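You operate a simulated robot arm through the tools that you are given. There is no shell and no other tool.

You run a simulated robot arm. Do the job below in one go: nothing can be reset, and whatever is moved stays where it is left.

## Task
Set the slab probe to 80 mm, tighten its gland and log it.
Fine: slacken the gland first; bridge dial on 1; press READ once the figure stands.

It is judged by the outcome, as a careful person would: the job done as asked, and still so three seconds after it is handed in. It fails if anything else is knocked over, pushed out of place, dropped, spilled or broken.

## Robot
A 6-joint arm with a three-finger gripper, fixed in place. Base frame: the origin is on the floor under the middle of its stand, x ahead of it, y to its left, z up. Readings come in m, rad, newtons and seconds.
It reaches about 1.213 m from its shoulder. Its first joint turns from -2.897 to 2.897 rad. Payload 4.89 kg.
The tool frame sits at the grasp point between the pads (the TCP): z along the fingers, y along the line on which they close. The tips reach 0.03 m beyond it. The gripper opens to 0.164 m; its body begins 0.125 m behind the TCP.
Orientation is that of the tool frame in the base frame, as a unit quaternion [w, x, y, z]. With the fingers straight down and closing along the base's y, the tool's x points along the base's -x, its y along +y and its z along -z.

## Interface
- The arm moves only by the tool drive_tool. Its argument "increments" is a list of rows, each an object of numbers (a shift or turn left out is 0, a gripper value left out holds the last): "x", "y", "z": the shift along the tool's x, y, z in m; "ax", "ay", "az": the turn, a rotation vector about the tool's x, y, z in rad; "jaw": the opening, from 0 (shut) to 1 (fully open). In form: [{"x": .., "y": .., "z": .., "ax": .., "ay": .., "az": .., "jaw": ..}, ...]. A call has 1 to 20 rows; each row is the pose to reach, as a shift and turn from the pose commanded when the call began, along the tool's axes at that moment. Rows are played at 5 a second. More than 0.05 m and 0.15 rad between two rows, or a gripper value outside its range, and nothing of the call is played. Where a pose cannot be reached the arm comes as near as it can. A force on the tool above 40 N (or 10 N above the force at the start of the call, whichever is more), or a blocked arm, ends the call early, and 0.2 s more pass. Each finger travels about 0.108 m/s and halts on what it meets, pressing with about 38 N; the grip force reading is that of the motor and also rises with nothing between the fingers. The clock runs only during rows and for 0.2 s after the last one: add rows that repeat a pose to give the fingers time. It gives the time, the measured TCP pose, the force on the tool (base axes), the opening and the grip force at its end, in the units of the frame above (readings bear some noise), with the torque about the TCP (base axes, N m) and any sound that the robot's microphone picked up.
- Cameras (640 x 400 px; columns grow to the right, rows downward): "scene" is fixed at [0.3989, -0.6507, 1.5014]; the picture's right is [-0.28, 0.96, 0.00], its down [0.90, 0.26, -0.35] and it looks along [-0.33, -0.10, -0.94] (base axes); focal length 330 px, centre (320, 200). "wrist" rides on the gripper at [0.076, -0.002, -0.152] in the tool frame; the picture's right is [0.02, 1.00, 0.00], its down [-0.88, 0.02, -0.47] and it looks along [-0.47, 0.01, 0.88] (tool axes); focal length 247 px, centre (320, 200).
- grab_frame(camera): a new picture of that camera. The clock stands still meanwhile.
- lift_body(by): moves the trunk up (or, below 0, down) by that many m; the arm rides with it, the base frame stays. It gives what a move gives, with no picture.
- measure_at(camera, pixels): for up to 12 pixels [column, row] of the newest picture of that camera ("zoom" is the newest enlarged one), the place [x, y, z] in the base frame of the surface seen there, good to about 0.002 m. The clock stands still meanwhile.
- close_up(camera, box): a new picture of the part [left, top, right, bottom] of that camera's present view, enlarged. The clock stands still meanwhile.
- finish_job(): hands the job in; it is judged then, once.

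Open the gripper and draw the arm clear of the work before you hand the job in, unless the task says otherwise.

The tools are called after "Call:" by a JSON object that holds its "name" and its "arguments". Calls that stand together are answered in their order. drive_tool: Moves the arm, as the interface text tells. Its arguments: {"type":"object","properties":{"increments":{"type":"array","items":{"type":"object","properties":{"x":{"type":"number"},"y":{"type":"number"},"z":{"type":"number"},"ax":{"type":"number"},"ay":{"type":"number"},"az":{"type":"number"},"jaw":{"type":"number"}}}}},"required":["increments"]} The other tools are called the same way: lift_body (by) moves the trunk up or down; grab_frame (camera) takes a picture; measure_at (camera, pixels) gives the place of the surface under pixels of a picture; close_up (camera, box) takes an enlarged picture of a part of a camera's view; finish_job () hands the job in.

At the start:

```text
time_s: 0.0
eef_pos: [0.0969, -0.532, 1.0992]
tool_rot: [0.0, 0.001, 1.0, -0.001]
wrist_force: [0.0, -0.1, 1.0]
wrist_torque: [0.04, 0.03, -0.01]
width: 0.164
finger_force: 0.0
trunk travel left (down, up): [-0.175, 0.215]
```

scene: 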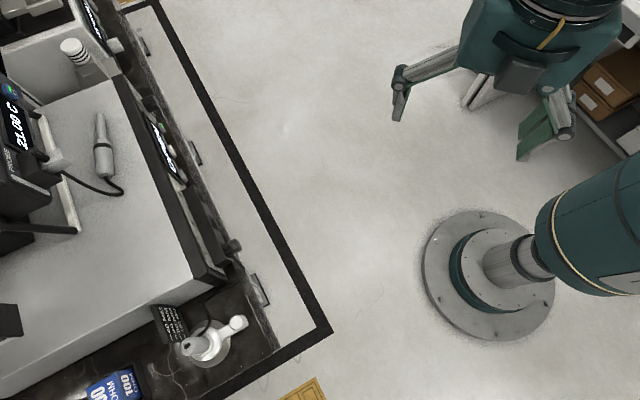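
wrist: 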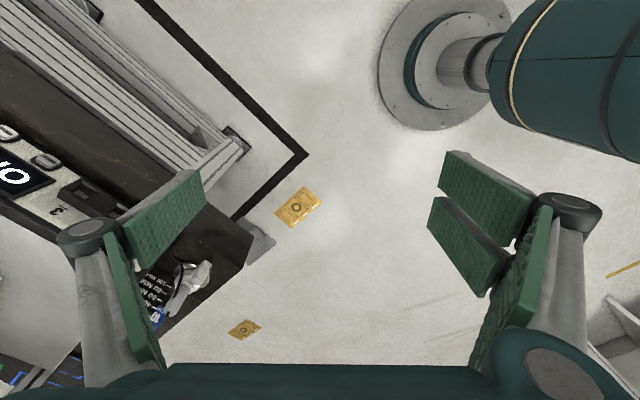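

I start by looking at the scene in enlarged pictures to find the slab probe, the gland, the bridge dial and the READ button.

Call:
{"name": "close_up", "arguments": {"camera": "scene", "box": [0, 0, 240, 150]}}

Call:
{"name": "close_up", "arguments": {"camera": "scene", "box": [0, 250, 240, 400]}}

Call:
{"name": "close_up", "arguments": {"camera": "wrist", "box": [0, 80, 300, 400]}}

```text
2.67 times, centred on (120, 75) of scene
```

zoom: 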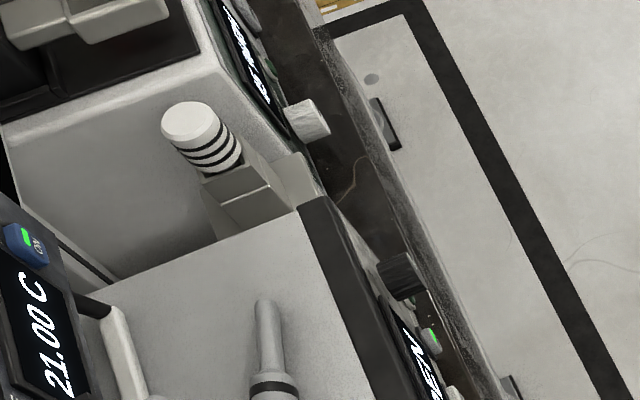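

```text
2.67 times, centred on (120, 325) of scene
```

zoom: 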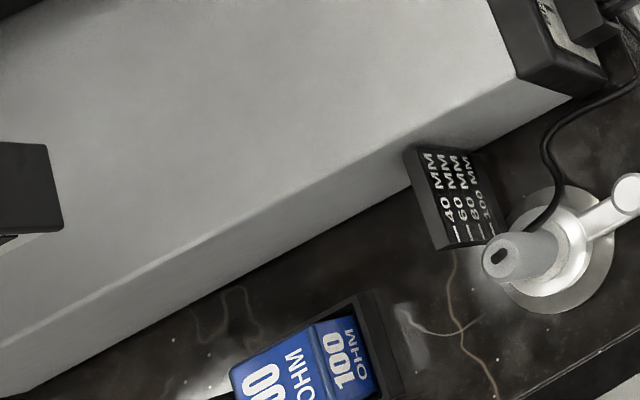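

```text
1.25 times, centred on (150, 240) of wrist
```

zoom: 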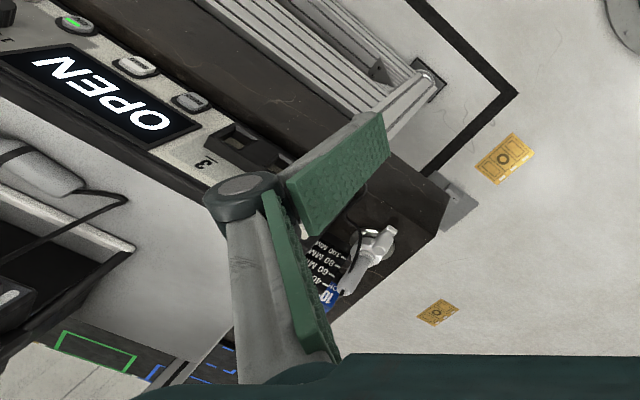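

The slab probe looks to be the white fitting near scene (205, 340) with a 40–100 mm scale plate beside it; the bridge seems to be the box whose display reads OPEN. I measure the key points.

Call:
{"name": "grab_frame", "arguments": {"camera": "scene"}}

Call:
{"name": "measure_at", "arguments": {"camera": "scene", "pixels": [[188, 346], [208, 335], [237, 322], [215, 355], [170, 318], [158, 308], [185, 340], [233, 245], [170, 150], [262, 290], [195, 152], [180, 290]]}}

Call:
{"name": "close_up", "arguments": {"camera": "scene", "box": [140, 280, 268, 360]}}

Call:
{"name": "close_up", "arguments": {"camera": "scene", "box": [120, 90, 280, 310]}}

```text
taken
```

scene: 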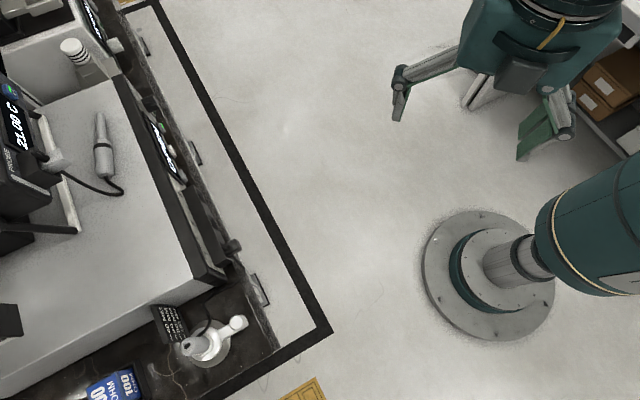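

```text
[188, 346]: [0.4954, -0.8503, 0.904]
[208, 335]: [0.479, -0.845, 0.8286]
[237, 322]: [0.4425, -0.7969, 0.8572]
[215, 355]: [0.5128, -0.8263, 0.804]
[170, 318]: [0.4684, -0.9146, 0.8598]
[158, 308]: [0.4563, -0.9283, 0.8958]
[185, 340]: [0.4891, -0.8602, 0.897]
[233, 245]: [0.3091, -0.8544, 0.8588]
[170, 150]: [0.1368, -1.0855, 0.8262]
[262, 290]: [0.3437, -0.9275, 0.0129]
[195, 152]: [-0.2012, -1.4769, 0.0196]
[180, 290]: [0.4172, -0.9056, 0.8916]
```

```text
5.00 times, centred on (204, 320) of scene
```

zoom: 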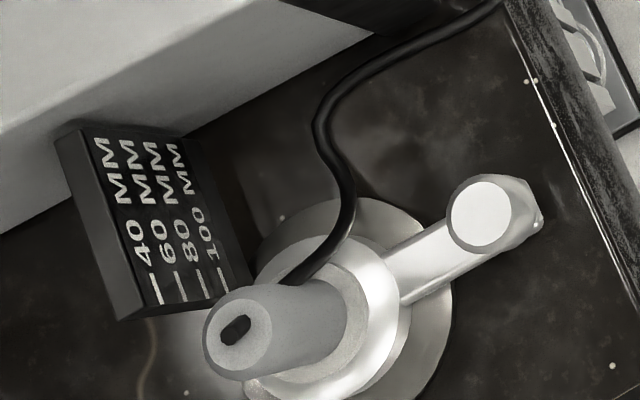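

```text
1.82 times, centred on (200, 200) of scene
```

zoom: 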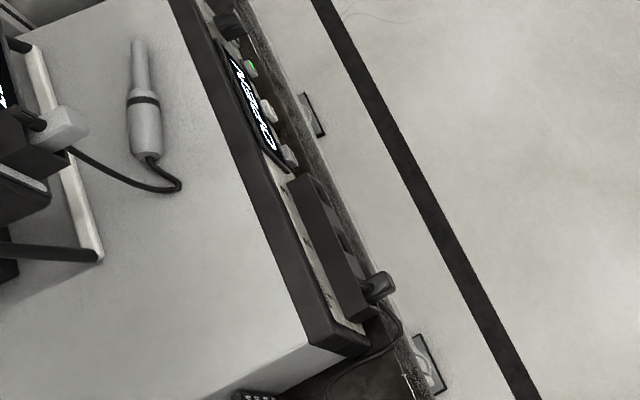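

The bench lies on the robot's right, with the bridge's front panel facing the robot. I measure the box's edges and other objects to learn the layout before moving.

Call:
{"name": "grab_frame", "arguments": {"camera": "wrist"}}

Call:
{"name": "measure_at", "arguments": {"camera": "scene", "pixels": [[112, 78], [122, 74], [192, 278], [220, 278], [10, 390], [150, 105], [114, 44], [166, 160], [215, 235], [100, 150], [222, 282], [75, 48]]}}

Call:
{"name": "measure_at", "arguments": {"camera": "wrist", "pixels": [[20, 180], [8, 130], [45, 160], [60, 210], [90, 190], [120, 210], [150, 130], [180, 290], [190, 280], [230, 150], [240, 270], [100, 100]]}}

```text
taken
```

wrist: 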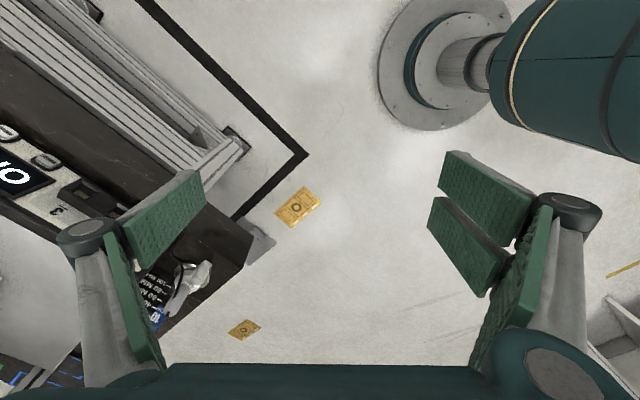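

```text
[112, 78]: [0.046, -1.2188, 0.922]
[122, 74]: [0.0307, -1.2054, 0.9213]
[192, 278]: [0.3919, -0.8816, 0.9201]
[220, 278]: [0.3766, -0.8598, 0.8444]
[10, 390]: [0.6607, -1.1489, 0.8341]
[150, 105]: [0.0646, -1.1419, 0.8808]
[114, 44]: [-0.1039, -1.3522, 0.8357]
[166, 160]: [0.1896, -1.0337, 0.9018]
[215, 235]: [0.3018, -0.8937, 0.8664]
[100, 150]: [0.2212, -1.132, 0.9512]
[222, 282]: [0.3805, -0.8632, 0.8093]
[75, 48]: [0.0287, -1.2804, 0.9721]
```

```text
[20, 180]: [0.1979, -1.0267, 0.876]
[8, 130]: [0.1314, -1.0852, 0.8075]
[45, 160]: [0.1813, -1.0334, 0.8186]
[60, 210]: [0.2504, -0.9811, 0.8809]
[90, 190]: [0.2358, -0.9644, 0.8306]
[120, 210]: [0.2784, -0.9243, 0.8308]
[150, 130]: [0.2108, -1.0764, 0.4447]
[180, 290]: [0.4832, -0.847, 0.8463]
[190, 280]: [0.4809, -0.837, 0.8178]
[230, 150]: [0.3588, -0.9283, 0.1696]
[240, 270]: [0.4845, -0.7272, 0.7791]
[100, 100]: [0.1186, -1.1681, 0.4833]
```

The bridge front runs along about (0.74, 0.67) and faces (-0.67, 0.74). I enlarge what the wrist camera already sees of the panel and the probe.

Call:
{"name": "close_up", "arguments": {"camera": "wrist", "box": [0, 100, 140, 240]}}

Call:
{"name": "close_up", "arguments": {"camera": "wrist", "box": [130, 240, 260, 340]}}

Call:
{"name": "close_up", "arguments": {"camera": "scene", "box": [120, 90, 200, 200]}}

Call:
{"name": "close_up", "arguments": {"camera": "scene", "box": [0, 0, 130, 90]}}

Call:
{"name": "close_up", "arguments": {"camera": "scene", "box": [0, 60, 90, 250]}}

```text
2.86 times, centred on (70, 170) of wrist
```

zoom: 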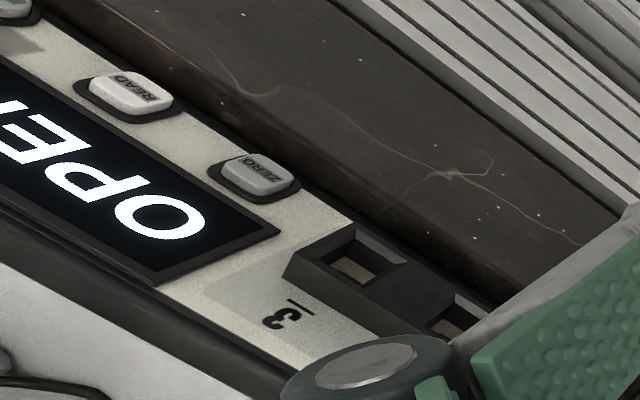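

```text
4.00 times, centred on (195, 290) of wrist
```

zoom: 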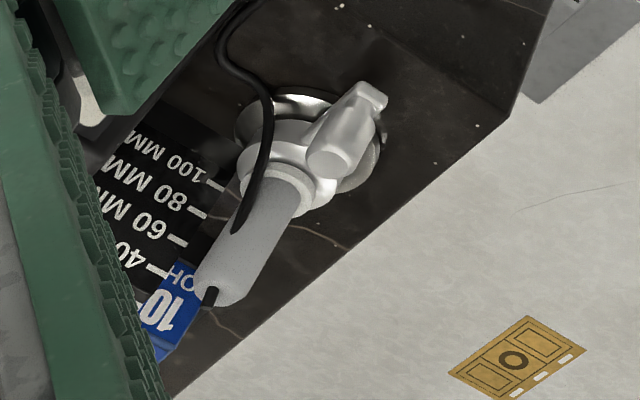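

```text
3.64 times, centred on (160, 145) of scene
```

zoom: 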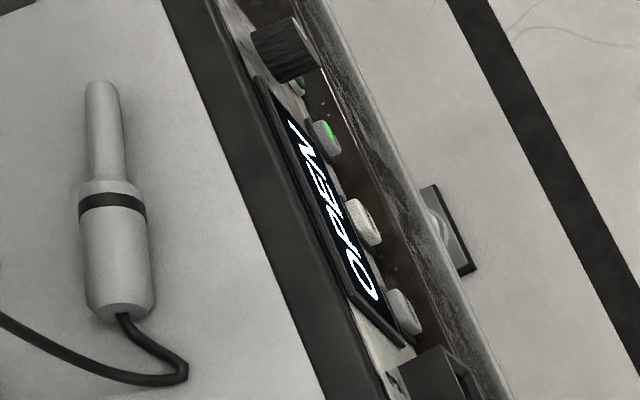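

```text
4.44 times, centred on (65, 45) of scene
```

zoom: 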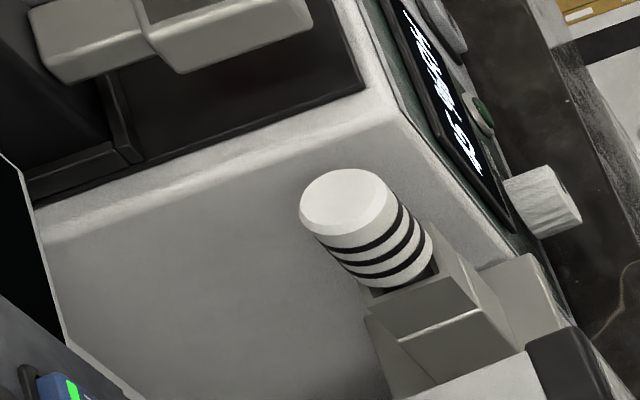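

```text
2.11 times, centred on (45, 155) of scene
```

zoom: 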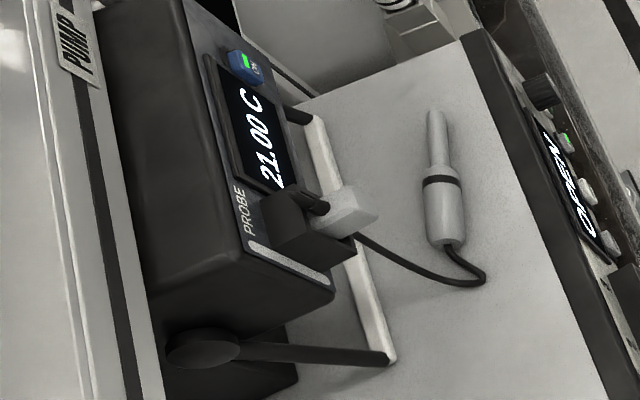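

The panel shows the buttons READ and ZERO, a socket marked 3, and a black dial at the far left end. I move to a viewing pose in front of the panel: yaw 48° and shift toward the panel first, staying high.

Call:
{"name": "drive_tool", "arguments": {"increments": [{"x": 0.008, "y": -0.039, "az": 0.105, "jaw": 1}, {"x": 0.016, "y": -0.078, "az": 0.21}, {"x": 0.024, "y": -0.117, "az": 0.315}, {"x": 0.032, "y": -0.156, "az": 0.42}, {"x": 0.04, "y": -0.195, "az": 0.525}, {"x": 0.048, "y": -0.234, "az": 0.63}, {"x": 0.056, "y": -0.273, "az": 0.735}, {"x": 0.064, "y": -0.312, "az": 0.84}, {"x": 0.064, "y": -0.312, "az": 0.84}]}}

```text
time_s: 2.0
eef_pos: [0.0328, -0.8439, 1.0985]
tool_rot: [0.0, 0.409, 0.913, -0.001]
wrist_force: [-1.0, -1.3, -0.8]
wrist_torque: [0.1, 0.01, -0.04]
width: 0.1641
finger_force: 0.0
trunk travel left (down, up): [-0.175, 0.215]
```

The yaw is as intended. Now I pitch the fingers toward the panel so the wrist camera looks at the bridge front.

Call:
{"name": "drive_tool", "arguments": {"increments": [{"z": 0.015, "ay": -0.14}, {"z": 0.03, "ay": -0.28}, {"z": 0.045, "ay": -0.42}, {"z": 0.06, "ay": -0.56}, {"z": 0.075, "ay": -0.7}, {"z": 0.09, "ay": -0.84}, {"z": 0.09, "ay": -0.9}, {"z": 0.09, "ay": -0.9}]}}

Call:
{"name": "grab_frame", "arguments": {"camera": "wrist"}}

Call:
{"name": "grab_frame", "arguments": {"camera": "scene"}}

```text
time_s: 3.8
eef_pos: [0.0326, -0.8436, 1.0101]
tool_rot: [0.398, 0.368, 0.822, -0.178]
wrist_force: [-0.2, -0.2, -0.1]
wrist_torque: [-0.02, -0.09, -0.01]
width: 0.1642
finger_force: 0.0
trunk travel left (down, up): [-0.175, 0.215]
```

```text
taken
```

wrist: 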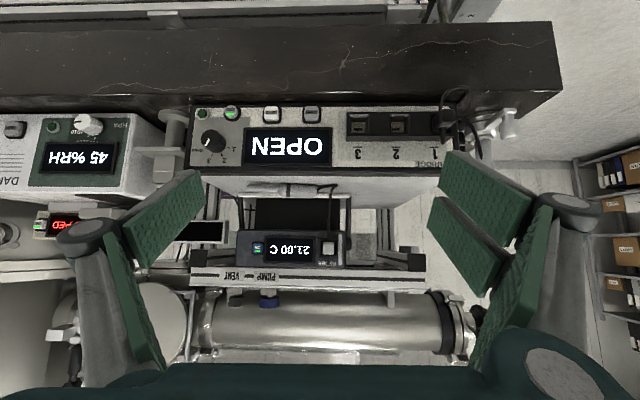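

```text
taken
```

scene: 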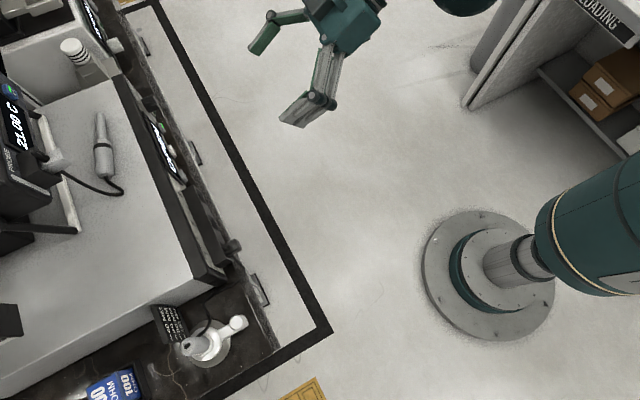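

The panel is in view upside-down: dial at (212, 142), display OPEN, sockets 3, 2, 1 with a plug near socket 1. I enlarge the dial, the panel and the probe.

Call:
{"name": "close_up", "arguments": {"camera": "wrist", "box": [180, 95, 340, 180]}}

Call:
{"name": "close_up", "arguments": {"camera": "wrist", "box": [320, 80, 540, 180]}}

Call:
{"name": "measure_at", "arguments": {"camera": "wrist", "pixels": [[212, 142], [232, 113], [271, 114], [312, 114], [245, 150], [345, 150], [200, 160], [436, 150], [220, 162], [300, 100], [200, 145], [225, 130]]}}

```text
4.00 times, centred on (260, 138) of wrist
```

zoom: 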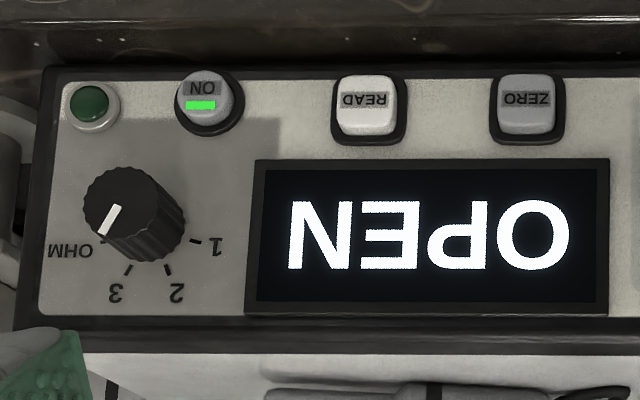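

```text
2.91 times, centred on (430, 130) of wrist
```

zoom: 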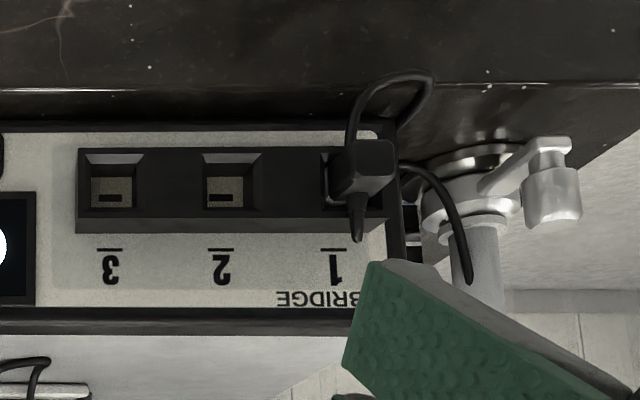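

```text
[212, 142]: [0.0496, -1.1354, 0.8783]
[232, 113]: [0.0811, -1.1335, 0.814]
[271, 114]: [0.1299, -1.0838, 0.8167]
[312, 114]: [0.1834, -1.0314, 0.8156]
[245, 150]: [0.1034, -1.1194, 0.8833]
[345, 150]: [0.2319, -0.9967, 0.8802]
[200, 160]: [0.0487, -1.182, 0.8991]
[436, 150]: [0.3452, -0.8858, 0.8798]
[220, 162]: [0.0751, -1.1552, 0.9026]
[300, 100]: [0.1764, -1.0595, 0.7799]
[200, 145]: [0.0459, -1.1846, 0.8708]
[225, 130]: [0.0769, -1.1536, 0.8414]
```

The dial points at OHM; 1 lies a counterclockwise turn away past 3 and 2 (about 135°). The panel is at 45° to the base axes. Next I go look at the slab probe level from the front, keeping well clear of it.

Call:
{"name": "drive_tool", "arguments": {"increments": [{"x": 0.002, "y": 0.0355, "z": 0.0116, "ax": -0.005, "ay": -0.02, "az": -0.0033}, {"x": 0.0043, "y": 0.071, "z": 0.0232, "ax": -0.01, "ay": -0.04, "az": -0.0066}, {"x": 0.0065, "y": 0.1065, "z": 0.0348, "ax": -0.015, "ay": -0.06, "az": -0.01}, {"x": 0.0086, "y": 0.142, "z": 0.0464, "ax": -0.02, "ay": -0.08, "az": -0.013}, {"x": 0.0108, "y": 0.1775, "z": 0.058, "ax": -0.025, "ay": -0.1, "az": -0.0165}, {"x": 0.013, "y": 0.213, "z": 0.0696, "ax": -0.03, "ay": -0.12, "az": -0.02}, {"x": 0.015, "y": 0.2485, "z": 0.0812, "ax": -0.035, "ay": -0.14, "az": -0.023}, {"x": 0.0172, "y": 0.284, "z": 0.0928, "ax": -0.04, "ay": -0.16, "az": -0.026}, {"x": 0.0194, "y": 0.3195, "z": 0.1044, "ax": -0.0453, "ay": -0.182, "az": -0.0297}, {"x": 0.0194, "y": 0.3195, "z": 0.1044, "ax": -0.0453, "ay": -0.182, "az": -0.0297}]}}

Call:
{"name": "grab_frame", "arguments": {"camera": "wrist"}}

```text
time_s: 6.0
eef_pos: [0.3218, -0.7021, 0.9652]
tool_rot: [0.474, 0.328, 0.793, -0.195]
wrist_force: [-0.8, 0.7, 1.0]
wrist_torque: [0.0, -0.07, 0.02]
width: 0.1642
finger_force: 0.0
out of reach, approached as far as the arm can: row 8, 9, 10
trunk travel left (down, up): [-0.175, 0.215]
```

```text
taken
```

wrist: 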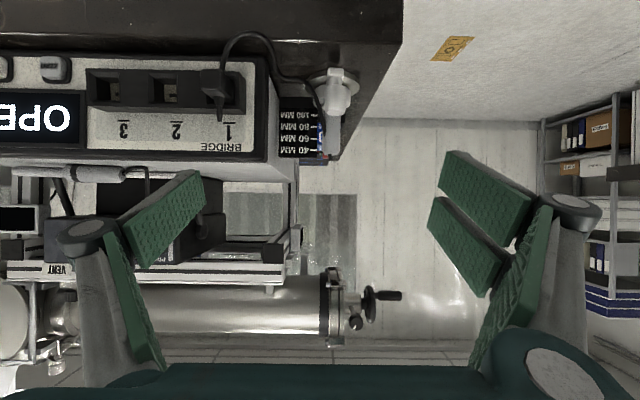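

The arm stopped a little short of that pose but the view is good: probe at (335, 95)–(330, 155), scale plate at (297, 125). I enlarge it.

Call:
{"name": "close_up", "arguments": {"camera": "wrist", "box": [260, 50, 380, 170]}}

Call:
{"name": "measure_at", "arguments": {"camera": "wrist", "pixels": [[331, 152], [334, 140], [335, 120], [336, 105], [337, 95], [337, 82], [312, 152], [312, 139], [312, 127], [312, 115], [340, 75], [285, 150]]}}

```text
3.33 times, centred on (320, 110) of wrist
```

zoom: 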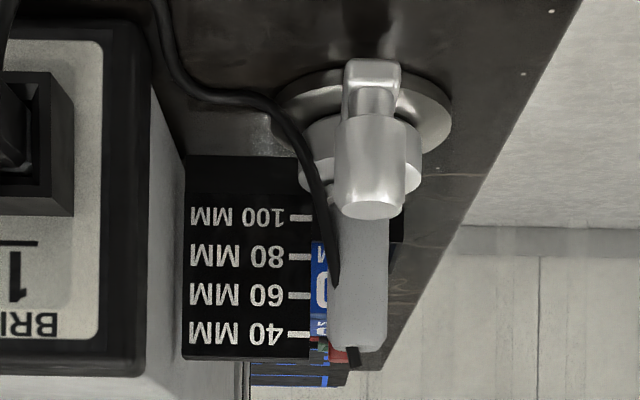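

```text
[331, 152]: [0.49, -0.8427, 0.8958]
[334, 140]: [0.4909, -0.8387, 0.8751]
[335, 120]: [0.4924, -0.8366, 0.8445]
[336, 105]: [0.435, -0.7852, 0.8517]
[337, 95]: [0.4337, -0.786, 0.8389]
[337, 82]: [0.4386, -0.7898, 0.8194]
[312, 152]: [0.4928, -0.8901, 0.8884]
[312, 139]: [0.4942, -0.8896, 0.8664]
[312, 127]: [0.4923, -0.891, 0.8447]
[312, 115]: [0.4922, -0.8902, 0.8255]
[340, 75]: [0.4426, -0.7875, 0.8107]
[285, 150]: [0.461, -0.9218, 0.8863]
```

The plate ticks 40/60/80/100 sit near z 0.887/0.867/0.846/0.826. I zoom in much further to find which mark on the probe is read against them.

Call:
{"name": "close_up", "arguments": {"camera": "wrist", "box": [305, 105, 350, 165]}}

Call:
{"name": "close_up", "arguments": {"camera": "wrist", "box": [305, 60, 355, 110]}}

Call:
{"name": "close_up", "arguments": {"camera": "scene", "box": [170, 310, 250, 370]}}

```text
6.67 times, centred on (328, 135) of wrist
```

zoom: 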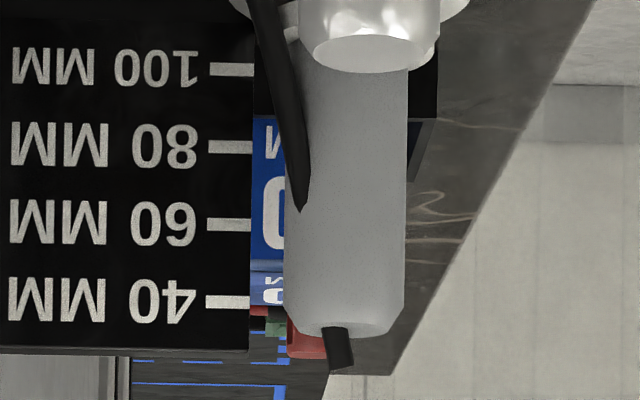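

```text
8.00 times, centred on (330, 85) of wrist
```

zoom: 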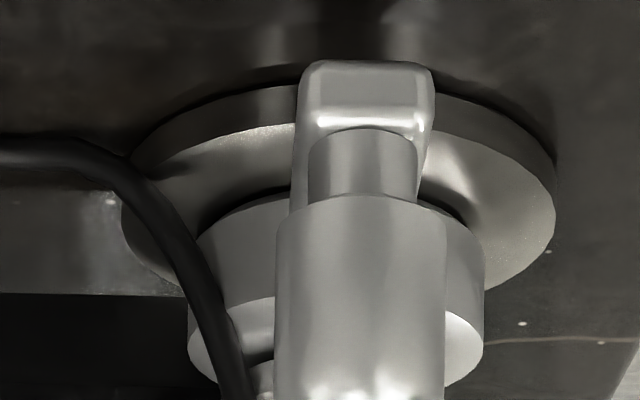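

```text
6.67 times, centred on (210, 340) of scene
```

zoom: 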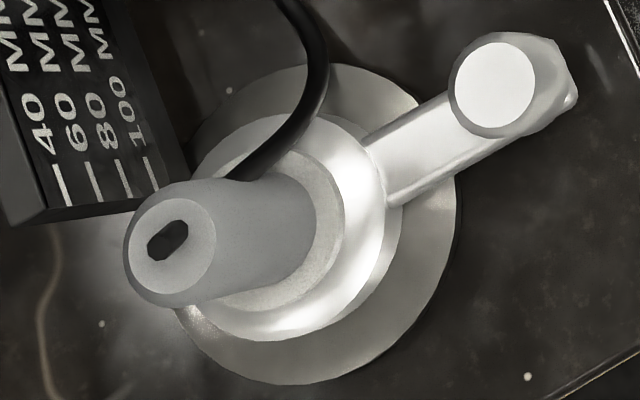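

The probe's grey body slides through the gland collar, whose lever points straight out from the bench with an upright post at its end. I measure the gland, lever, bridge corner and plate more carefully from enlarged views.

Call:
{"name": "close_up", "arguments": {"camera": "wrist", "box": [260, 50, 380, 170]}}

Call:
{"name": "measure_at", "arguments": {"camera": "zoom", "pixels": [[300, 335], [300, 296], [300, 257], [300, 217], [360, 335], [360, 345], [354, 357], [310, 175], [412, 170], [320, 130], [150, 200], [145, 345]]}}

Call:
{"name": "measure_at", "arguments": {"camera": "scene", "pixels": [[230, 262], [245, 300], [262, 335], [185, 165], [225, 282], [222, 275], [195, 290], [240, 285], [207, 350], [200, 325], [210, 325], [225, 340]]}}

```text
3.33 times, centred on (320, 110) of wrist
```

zoom: 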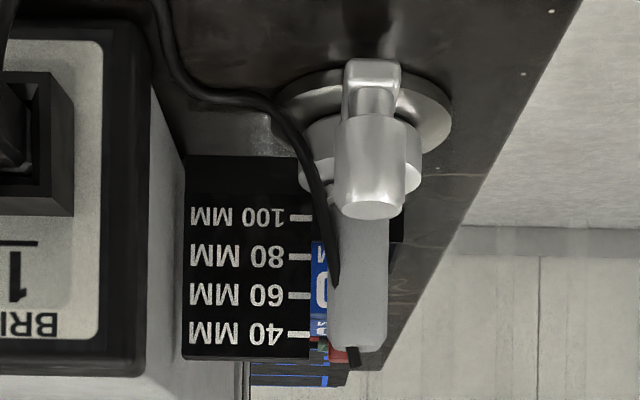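

```text
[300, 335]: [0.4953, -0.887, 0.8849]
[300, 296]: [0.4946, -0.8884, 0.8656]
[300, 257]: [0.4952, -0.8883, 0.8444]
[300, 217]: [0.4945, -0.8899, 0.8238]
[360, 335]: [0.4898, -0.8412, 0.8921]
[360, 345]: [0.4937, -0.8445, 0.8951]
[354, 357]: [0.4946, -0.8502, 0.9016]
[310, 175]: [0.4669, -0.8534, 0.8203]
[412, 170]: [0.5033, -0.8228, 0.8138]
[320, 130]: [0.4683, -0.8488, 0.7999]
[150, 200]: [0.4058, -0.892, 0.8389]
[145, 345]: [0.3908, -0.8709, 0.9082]
```

```text
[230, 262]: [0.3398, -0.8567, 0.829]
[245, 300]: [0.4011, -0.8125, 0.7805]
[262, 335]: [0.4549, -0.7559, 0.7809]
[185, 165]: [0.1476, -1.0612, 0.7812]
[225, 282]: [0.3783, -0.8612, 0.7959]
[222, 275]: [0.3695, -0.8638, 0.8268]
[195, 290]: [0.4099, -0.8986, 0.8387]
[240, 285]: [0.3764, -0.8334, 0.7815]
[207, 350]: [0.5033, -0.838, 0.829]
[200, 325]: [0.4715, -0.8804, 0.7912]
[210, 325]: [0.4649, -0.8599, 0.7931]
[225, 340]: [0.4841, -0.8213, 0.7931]
```

The ticks are at about z 0.885, 0.865, 0.845, 0.825 and the probe's top rim at about 0.895 (around 30 mm), so the top must come down about 50 mm. I measure the probe top, post and collar from the scene camera for their centres.

Call:
{"name": "close_up", "arguments": {"camera": "scene", "box": [170, 310, 250, 370]}}

Call:
{"name": "measure_at", "arguments": {"camera": "zoom", "pixels": [[138, 245], [208, 245], [172, 210], [172, 282], [167, 240], [459, 85], [532, 85], [495, 48], [495, 125], [495, 85], [330, 200], [380, 200]]}}

Call:
{"name": "measure_at", "arguments": {"camera": "zoom", "pixels": [[360, 180], [290, 330], [240, 130], [330, 250], [270, 160], [250, 300], [440, 150], [420, 170], [560, 90], [300, 370], [440, 260], [400, 95]]}}

```text
6.67 times, centred on (210, 340) of scene
```

zoom: 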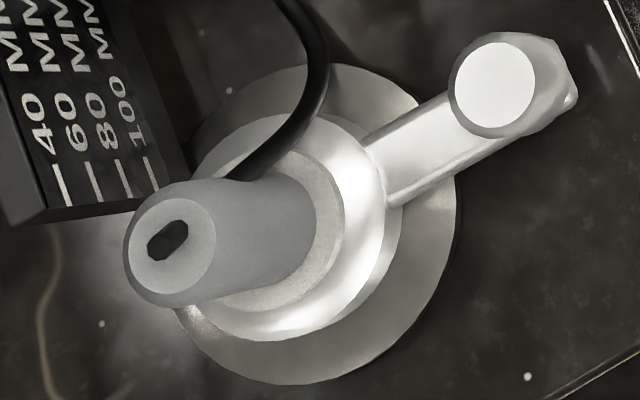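

```text
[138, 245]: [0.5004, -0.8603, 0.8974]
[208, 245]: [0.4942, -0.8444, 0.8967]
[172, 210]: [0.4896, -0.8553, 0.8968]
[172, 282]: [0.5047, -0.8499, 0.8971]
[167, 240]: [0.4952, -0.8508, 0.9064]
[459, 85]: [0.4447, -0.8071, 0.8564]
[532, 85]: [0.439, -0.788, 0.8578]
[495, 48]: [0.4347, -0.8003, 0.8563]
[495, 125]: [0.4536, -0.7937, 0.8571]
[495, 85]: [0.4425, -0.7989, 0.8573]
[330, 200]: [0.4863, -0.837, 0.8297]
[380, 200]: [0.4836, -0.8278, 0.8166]
```

```text
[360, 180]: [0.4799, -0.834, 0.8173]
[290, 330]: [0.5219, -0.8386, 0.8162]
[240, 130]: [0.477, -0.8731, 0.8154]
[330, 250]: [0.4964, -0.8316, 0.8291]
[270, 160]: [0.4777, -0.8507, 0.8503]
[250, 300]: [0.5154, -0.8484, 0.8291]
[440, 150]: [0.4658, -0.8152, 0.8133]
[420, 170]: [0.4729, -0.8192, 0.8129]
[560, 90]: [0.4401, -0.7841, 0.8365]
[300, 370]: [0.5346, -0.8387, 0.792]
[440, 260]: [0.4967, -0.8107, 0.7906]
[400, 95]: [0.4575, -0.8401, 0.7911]
```

Probe axis is about (0.497, -0.8525), its flat top z 0.897; post centre (0.4428, -0.7975), top z 0.857, lever about 77 mm long; collar top z 0.829. I swing the gripper upright again, raised and clear, with the jaw narrowed.

Call:
{"name": "drive_tool", "arguments": {"increments": [{"x": -0.016, "y": 0.0035, "z": -0.001, "ay": 0.134, "jaw": 0.4}, {"x": -0.032, "y": 0.007, "z": -0.002, "ay": 0.269}, {"x": -0.048, "y": 0.0105, "z": -0.003, "ay": 0.403}, {"x": -0.064, "y": 0.014, "z": -0.004, "ay": 0.538}, {"x": -0.08, "y": 0.0175, "z": -0.005, "ay": 0.672}, {"x": -0.096, "y": 0.021, "z": -0.006, "ay": 0.806}, {"x": -0.112, "y": 0.0245, "z": -0.0065, "ay": 0.941}, {"x": -0.1266, "y": 0.0281, "z": -0.007, "ay": 1.075}, {"x": -0.1266, "y": 0.0281, "z": -0.007, "ay": 1.075}]}}

Call:
{"name": "grab_frame", "arguments": {"camera": "wrist"}}

Call:
{"name": "grab_frame", "arguments": {"camera": "scene"}}

```text
time_s: 8.0
eef_pos: [0.3803, -0.7231, 1.0815]
tool_rot: [0.002, 0.383, 0.924, -0.001]
wrist_force: [0.5, 0.2, 0.4]
wrist_torque: [0.05, 0.07, -0.01]
width: 0.0655
finger_force: 0.1
trunk travel left (down, up): [-0.175, 0.215]
```

```text
taken
```

wrist: 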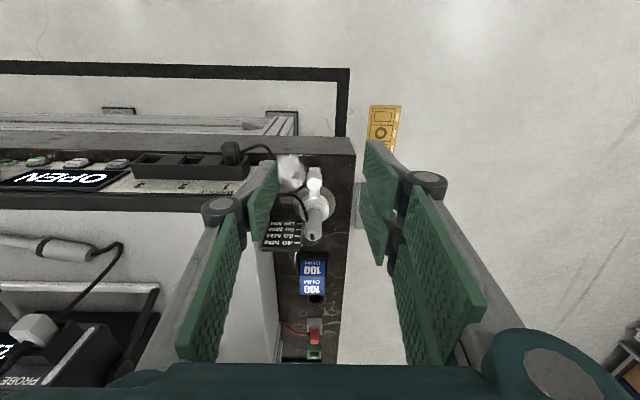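

```text
taken
```

scene: 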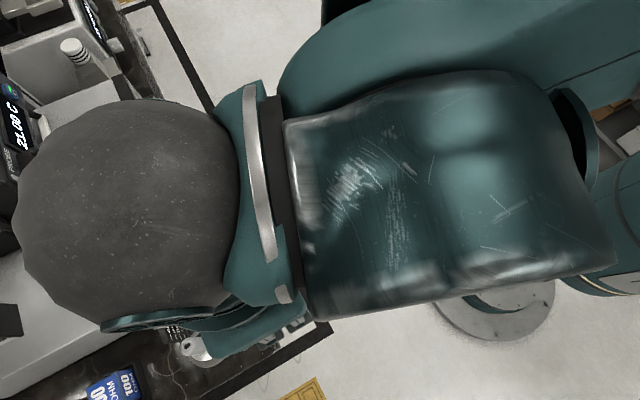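

The pose is as planned. A whitish object near wrist (290, 172), beside the post at (313, 185), needs identifying before I descend.

Call:
{"name": "close_up", "arguments": {"camera": "wrist", "box": [220, 130, 370, 260]}}

Call:
{"name": "measure_at", "arguments": {"camera": "wrist", "pixels": [[290, 172], [300, 165], [313, 182], [313, 235], [280, 175], [231, 152], [295, 185], [262, 150], [350, 137], [300, 137], [240, 190], [265, 240]]}}

```text
3.08 times, centred on (295, 195) of wrist
```

zoom: 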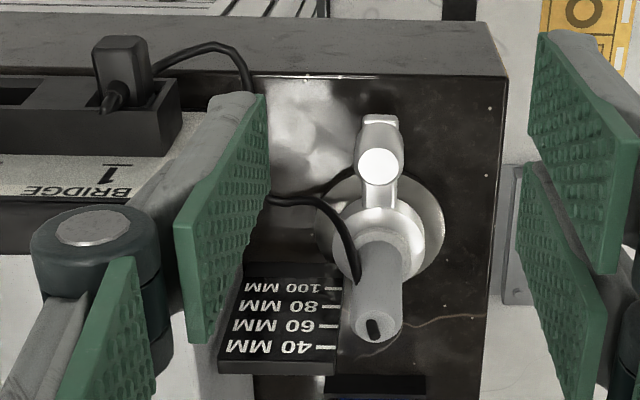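

```text
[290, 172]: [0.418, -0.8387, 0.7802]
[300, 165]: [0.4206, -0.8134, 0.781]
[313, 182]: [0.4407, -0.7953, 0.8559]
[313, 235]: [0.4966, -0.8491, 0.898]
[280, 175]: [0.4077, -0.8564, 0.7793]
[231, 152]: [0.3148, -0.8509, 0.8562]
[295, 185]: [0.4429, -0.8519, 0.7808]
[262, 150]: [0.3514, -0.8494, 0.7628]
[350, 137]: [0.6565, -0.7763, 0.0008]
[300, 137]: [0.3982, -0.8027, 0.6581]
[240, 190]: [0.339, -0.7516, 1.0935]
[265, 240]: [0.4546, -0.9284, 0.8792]
```

That whitish patch is only a reflection on the bench top (z 0.78). I move over the post at (0.442, -0.797), turned so the single finger will sit on the inner side away from the bridge corner, and stop above it to check.

Call:
{"name": "drive_tool", "arguments": {"increments": [{"x": -0.0193, "y": -0.0016, "z": 0.02, "az": -0.14, "jaw": 0.32}, {"x": -0.0386, "y": -0.0033, "z": 0.04, "az": -0.28}, {"x": -0.058, "y": -0.005, "z": 0.06, "az": -0.42}, {"x": -0.0773, "y": -0.0066, "z": 0.08, "az": -0.56}, {"x": -0.0961, "y": -0.0082, "z": 0.1, "az": -0.7}, {"x": -0.0961, "y": -0.0082, "z": 0.1, "az": -0.7}]}}

Call:
{"name": "grab_frame", "arguments": {"camera": "wrist"}}

```text
time_s: 9.4
eef_pos: [0.4422, -0.7964, 0.9808]
tool_rot: [0.002, 0.042, 0.999, -0.003]
wrist_force: [0.4, 0.0, -0.6]
wrist_torque: [0.06, 0.03, -0.01]
width: 0.0528
finger_force: 0.0
trunk travel left (down, up): [-0.175, 0.215]
```

```text
taken
```

wrist: 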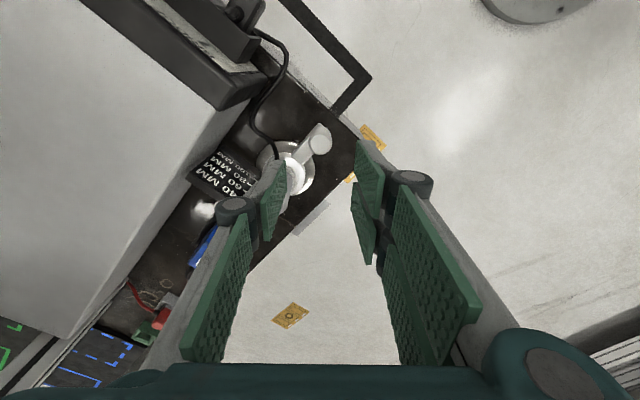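

The post at (320, 138) lies on the tool axis between the fingers, and the probe body is clear of the single finger. I descend so the tips come to about z 0.831 beside the post.

Call:
{"name": "drive_tool", "arguments": {"increments": [{"z": 0.03}, {"z": 0.06}, {"z": 0.09}, {"z": 0.11}, {"z": 0.1195}, {"z": 0.1195}]}}

Call:
{"name": "grab_frame", "arguments": {"camera": "wrist"}}

Call:
{"name": "grab_frame", "arguments": {"camera": "scene"}}

```text
time_s: 10.8
eef_pos: [0.4422, -0.7969, 0.8619]
tool_rot: [0.002, 0.042, 0.999, -0.002]
wrist_force: [0.0, 0.0, -0.3]
wrist_torque: [0.03, 0.02, 0.0]
width: 0.0525
finger_force: 0.0
trunk travel left (down, up): [-0.175, 0.215]
```

```text
taken
```

wrist: 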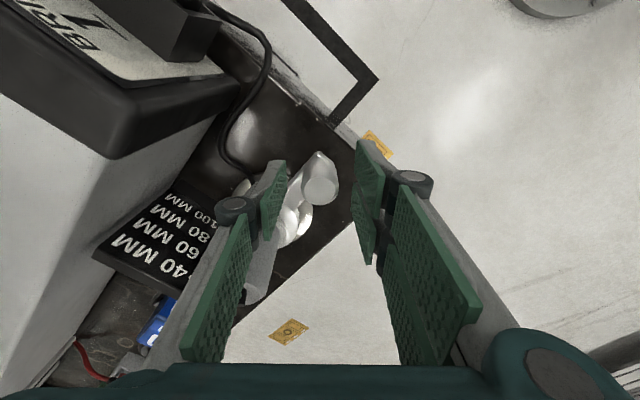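

```text
taken
```

scene: 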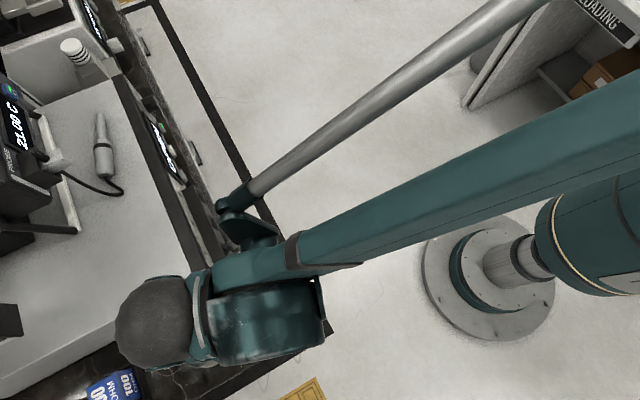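

The post stands between the pads near (320, 180). I close to a snug cage around it and turn the lever anticlockwise about 20° along its arc, watching the force.

Call:
{"name": "drive_tool", "arguments": {"increments": [{"jaw": 0.25}, {"jaw": 0.17}, {"jaw": 0.17}, {"x": 0.004, "y": -0.0053, "az": -0.08}, {"x": 0.0077, "y": -0.011, "az": -0.16}, {"x": 0.0108, "y": -0.017, "az": -0.24}, {"x": 0.0135, "y": -0.0233, "az": -0.32}, {"x": 0.0135, "y": -0.0233, "az": -0.32}]}}

Call:
{"name": "grab_frame", "arguments": {"camera": "wrist"}}

```text
time_s: 12.2
eef_pos: [0.4321, -0.8051, 0.8621]
tool_rot: [0.003, -0.059, 0.998, 0.001]
wrist_force: [-2.7, 31.8, 2.6]
wrist_torque: [0.87, 0.47, 0.46]
width: 0.0404
finger_force: 15.5
trunk travel left (down, up): [-0.175, 0.215]
stopped in row 6: the force on the tool passed its limit at 43 N (the readings are from after the stop); the commanded pose is now the measured one
```

```text
taken
```

wrist: 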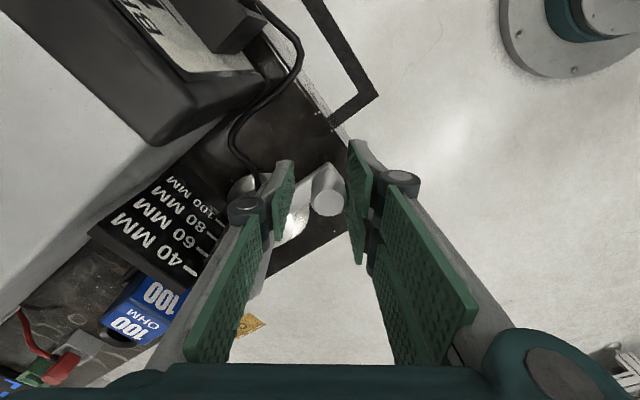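

The call stopped at 43 N against the anticlockwise push, with the fingers reading 40 mm. I check whether the lever moved and what is touching.

Call:
{"name": "close_up", "arguments": {"camera": "wrist", "box": [220, 130, 420, 300]}}

Call:
{"name": "measure_at", "arguments": {"camera": "wrist", "pixels": [[328, 200], [325, 180], [318, 200], [338, 200], [328, 210], [285, 180], [352, 190], [358, 240], [300, 200], [262, 270]]}}

```text
2.35 times, centred on (320, 215) of wrist
```

zoom: 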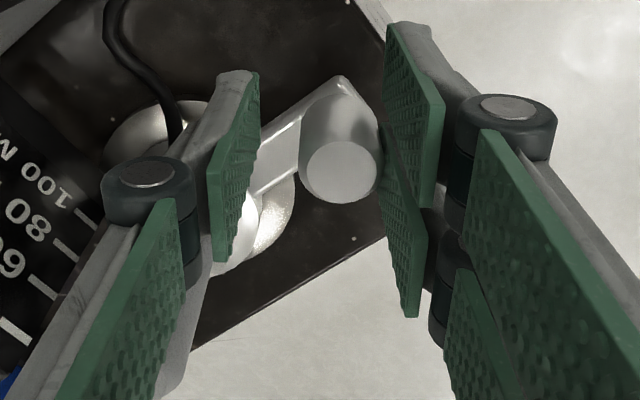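

```text
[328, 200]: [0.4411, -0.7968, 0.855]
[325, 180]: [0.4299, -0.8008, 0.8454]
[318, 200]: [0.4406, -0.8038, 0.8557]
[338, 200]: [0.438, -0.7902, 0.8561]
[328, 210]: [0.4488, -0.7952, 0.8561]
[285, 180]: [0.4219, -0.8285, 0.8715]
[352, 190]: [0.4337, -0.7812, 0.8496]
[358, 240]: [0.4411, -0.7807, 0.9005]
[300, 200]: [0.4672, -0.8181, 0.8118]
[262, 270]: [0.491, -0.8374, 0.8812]
```

The post is still at (0.441, -0.797): it did not move, with only the two-finger pads pressing at an angle. I back off, open, and turn the tool so the pads press squarely along the lever's tangent.

Call:
{"name": "drive_tool", "arguments": {"increments": [{"x": -0.005, "y": 0.0069, "jaw": 0.32}, {"x": -0.0106, "y": 0.0069}, {"x": -0.0106, "y": 0.0069, "az": 0.136}, {"x": -0.0106, "y": 0.0069, "az": 0.272}, {"x": -0.0106, "y": 0.0069, "az": 0.408}, {"x": -0.0106, "y": 0.0069, "az": 0.544}, {"x": -0.0106, "y": 0.0069, "az": 0.68}, {"x": -0.0106, "y": 0.0069, "az": 0.81}, {"x": -0.0106, "y": 0.0069, "az": 0.81}]}}

Call:
{"name": "close_up", "arguments": {"camera": "wrist", "box": [220, 130, 420, 300]}}

```text
time_s: 14.2
eef_pos: [0.4425, -0.799, 0.8611]
tool_rot: [0.003, 0.34, 0.94, 0.0]
wrist_force: [0.3, -0.3, 0.6]
wrist_torque: [-0.01, 0.02, 0.0]
width: 0.0527
finger_force: 0.1
trunk travel left (down, up): [-0.175, 0.215]
```

```text
2.35 times, centred on (320, 215) of wrist
```

zoom: 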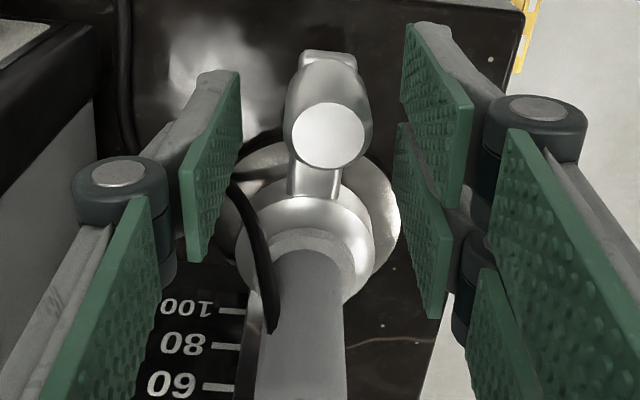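

The post is centred between the pads, now square to the lever. I close firmly on it and see how it sits.

Call:
{"name": "drive_tool", "arguments": {"increments": [{"jaw": 0.2}, {"jaw": 0.1}, {"jaw": 0.1}, {"jaw": 0.1}]}}

Call:
{"name": "close_up", "arguments": {"camera": "wrist", "box": [220, 130, 420, 300]}}

```text
time_s: 15.2
eef_pos: [0.445, -0.7989, 0.8602]
tool_rot: [0.003, 0.339, 0.941, 0.001]
wrist_force: [12.1, 28.0, -11.6]
wrist_torque: [0.65, -0.56, 0.08]
width: 0.0263
finger_force: 45.0
trunk travel left (down, up): [-0.175, 0.215]
```

```text
2.35 times, centred on (320, 215) of wrist
```

zoom: 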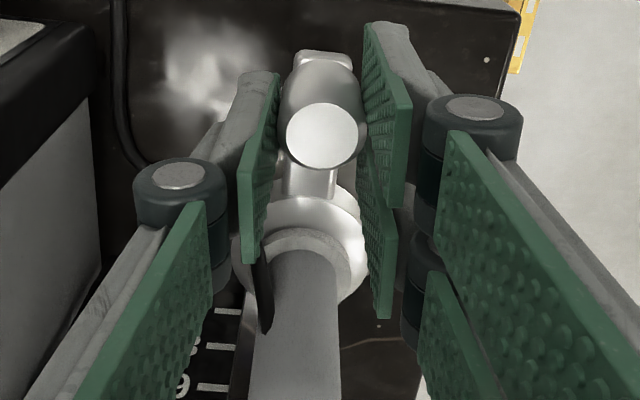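

The grip holds at 26 mm but presses one-sidedly with ~30 N. I ease it to a loose cage and then test the other sense (clockwise, along +u) with small steps.

Call:
{"name": "drive_tool", "arguments": {"increments": [{"jaw": 0.175}, {"jaw": 0.175}, {"y": 0.003}, {"y": 0.006}, {"y": 0.009}, {"y": 0.012}, {"y": 0.012}]}}

Call:
{"name": "close_up", "arguments": {"camera": "wrist", "box": [220, 130, 420, 300]}}

```text
time_s: 16.8
eef_pos: [0.4501, -0.7909, 0.8615]
tool_rot: [0.003, 0.34, 0.94, 0.0]
wrist_force: [-1.6, -1.8, -0.4]
wrist_torque: [-0.04, 0.0, 0.02]
width: 0.0294
finger_force: 0.9
trunk travel left (down, up): [-0.175, 0.215]
```

```text
2.35 times, centred on (320, 215) of wrist
```

zoom: 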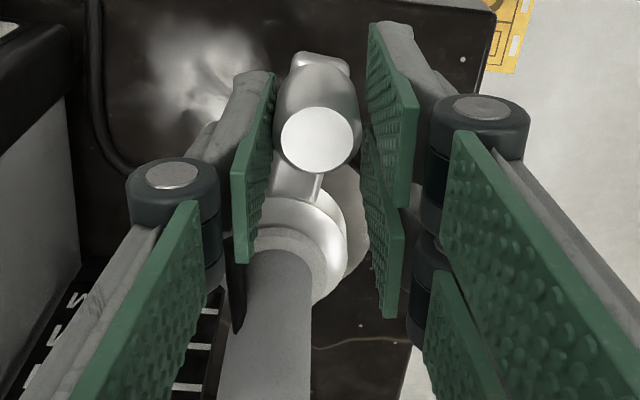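

The lever follows clockwise with almost no force (about 2 N), so the start position was its anticlockwise stop. I carry on clockwise along the arc to about 36°, watching forces and sounds.

Call:
{"name": "drive_tool", "arguments": {"increments": [{"x": -0.003, "y": 0.0095, "az": 0.13}, {"x": -0.0068, "y": 0.0182, "az": 0.25}, {"x": -0.0117, "y": 0.0263, "az": 0.37}, {"x": -0.0174, "y": 0.0338, "az": 0.49}, {"x": -0.0174, "y": 0.0338, "az": 0.49}]}}

Call:
{"name": "close_up", "arguments": {"camera": "wrist", "box": [220, 130, 420, 300]}}

```text
time_s: 17.9
eef_pos: [0.4848, -0.7757, 0.8645]
tool_rot: [0.002, 0.558, 0.83, 0.002]
wrist_force: [-1.3, -0.5, -0.2]
wrist_torque: [-0.04, 0.02, 0.0]
width: 0.0294
finger_force: 0.3
trunk travel left (down, up): [-0.175, 0.215]
```

```text
2.35 times, centred on (320, 215) of wrist
```

zoom: 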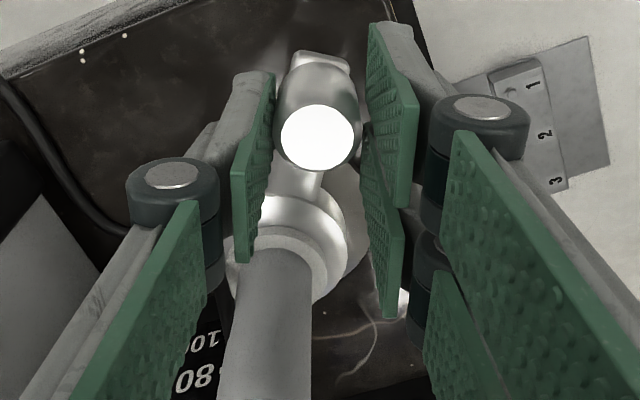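

Still nearly free at 36°. I continue clockwise along the arc to find where it ends.

Call:
{"name": "drive_tool", "arguments": {"increments": [{"x": -0.0031, "y": 0.0092, "az": 0.12}, {"x": -0.0069, "y": 0.0178, "az": 0.24}, {"x": -0.0118, "y": 0.026, "az": 0.36}, {"x": -0.0175, "y": 0.0334, "az": 0.48}, {"x": -0.0242, "y": 0.0402, "az": 0.6}, {"x": -0.0316, "y": 0.0461, "az": 0.72}, {"x": -0.0316, "y": 0.0461, "az": 0.72}]}}

Call:
{"name": "close_up", "arguments": {"camera": "wrist", "box": [220, 130, 420, 300]}}

```text
time_s: 19.6
eef_pos: [0.5397, -0.787, 0.8622]
tool_rot: [0.002, 0.815, 0.58, 0.001]
wrist_force: [-0.7, 1.2, -0.3]
wrist_torque: [-0.02, 0.02, 0.01]
width: 0.0291
finger_force: 0.9
trunk travel left (down, up): [-0.175, 0.215]
```

```text
2.35 times, centred on (320, 215) of wrist
```

zoom: 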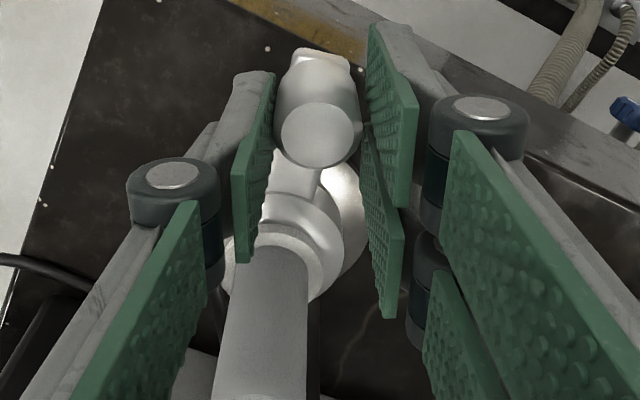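

Still free at 78°. I go on in small steps up to about 99° to see whether there is a slack-side stop.

Call:
{"name": "drive_tool", "arguments": {"increments": [{"x": -0.0035, "y": 0.0089, "az": 0.12}, {"x": -0.0074, "y": 0.0175, "az": 0.24}, {"x": -0.0123, "y": 0.0255, "az": 0.36}, {"x": -0.0123, "y": 0.0255, "az": 0.36}]}}

Call:
{"name": "close_up", "arguments": {"camera": "wrist", "box": [220, 130, 420, 300]}}

```text
time_s: 20.1
eef_pos: [0.5485, -0.7953, 0.8622]
tool_rot: [-0.001, 0.87, 0.493, 0.001]
wrist_force: [-25.4, 22.3, -1.2]
wrist_torque: [0.89, 0.57, 0.06]
width: 0.0423
finger_force: 16.6
trunk travel left (down, up): [-0.175, 0.215]
stopped in row 2: the force on the tool passed its limit at 46 N (the readings are from after the stop); the commanded pose is now the measured one
```

```text
2.35 times, centred on (320, 215) of wrist
```

zoom: 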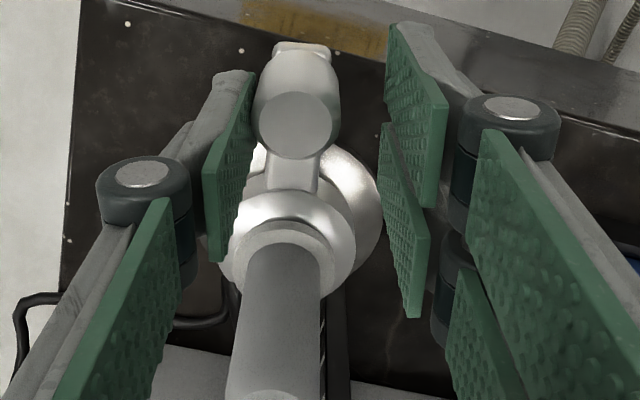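

A stop at about 80° clockwise. The lever thus runs between its start position and here; a gentle trial on the probe will tell which end is slack. I release the post and rise clear.

Call:
{"name": "drive_tool", "arguments": {"increments": [{"jaw": 0.35}, {"jaw": 0.35}, {"z": -0.03}, {"z": -0.07}, {"z": -0.11}, {"z": -0.14}, {"z": -0.14, "az": -0.13}, {"z": -0.14, "az": -0.26}, {"z": -0.14, "az": -0.39}, {"z": -0.14, "az": -0.52}, {"z": -0.14, "az": -0.65}, {"z": -0.14, "az": -0.78}, {"z": -0.14, "az": -0.91}, {"z": -0.14, "az": -1.04}, {"z": -0.14, "az": -1.04}]}}

Call:
{"name": "grab_frame", "arguments": {"camera": "wrist"}}

```text
time_s: 23.3
eef_pos: [0.5477, -0.7962, 1.0016]
tool_rot: [0.001, 0.508, 0.861, 0.001]
wrist_force: [-0.6, 0.4, 0.1]
wrist_torque: [0.02, -0.02, 0.01]
width: 0.0575
finger_force: 0.0
trunk travel left (down, up): [-0.175, 0.215]
```

```text
taken
```

wrist: 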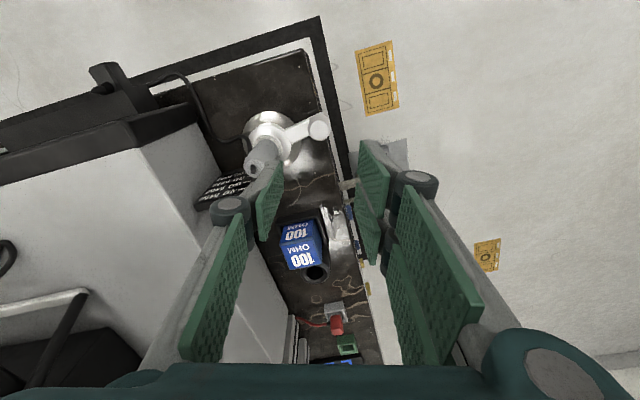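

The lever now stands at the clockwise stop (wrist (318, 127)). I move above the probe's axis and look down at it.

Call:
{"name": "drive_tool", "arguments": {"increments": [{"x": -0.0124, "y": -0.0358}, {"x": -0.0248, "y": -0.0716}, {"x": -0.0248, "y": -0.0716}]}}

Call:
{"name": "grab_frame", "arguments": {"camera": "wrist"}}

Call:
{"name": "close_up", "arguments": {"camera": "wrist", "box": [240, 90, 400, 200]}}

Call:
{"name": "measure_at", "arguments": {"camera": "zoom", "pixels": [[320, 200], [340, 230], [300, 230], [320, 260], [320, 180]]}}

```text
time_s: 24.1
eef_pos: [0.498, -0.8546, 1.0035]
tool_rot: [0.001, 0.51, 0.86, 0.0]
wrist_force: [-0.3, -0.8, 0.2]
wrist_torque: [0.02, -0.06, -0.01]
width: 0.0571
finger_force: 0.1
trunk travel left (down, up): [-0.175, 0.215]
```

```text
taken
```

wrist: 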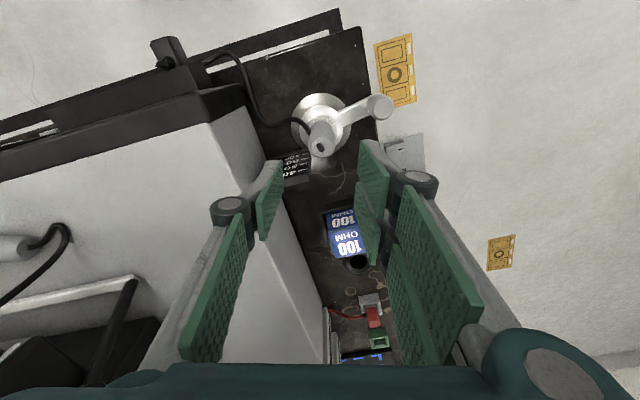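

```text
3.64 times, centred on (320, 145) of wrist
```

zoom: 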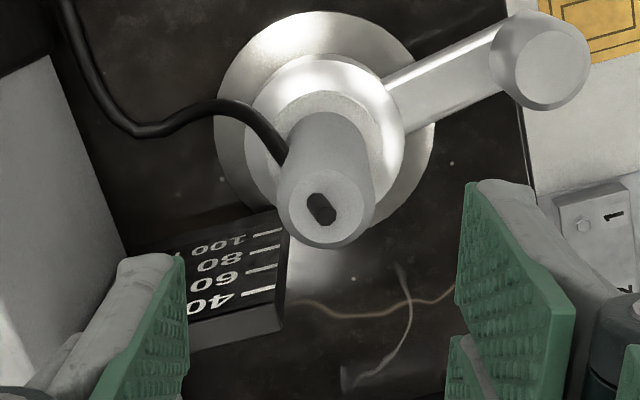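

```text
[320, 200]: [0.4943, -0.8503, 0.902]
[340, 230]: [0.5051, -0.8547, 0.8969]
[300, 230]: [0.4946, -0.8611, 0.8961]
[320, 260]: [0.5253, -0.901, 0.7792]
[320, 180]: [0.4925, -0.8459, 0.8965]
```

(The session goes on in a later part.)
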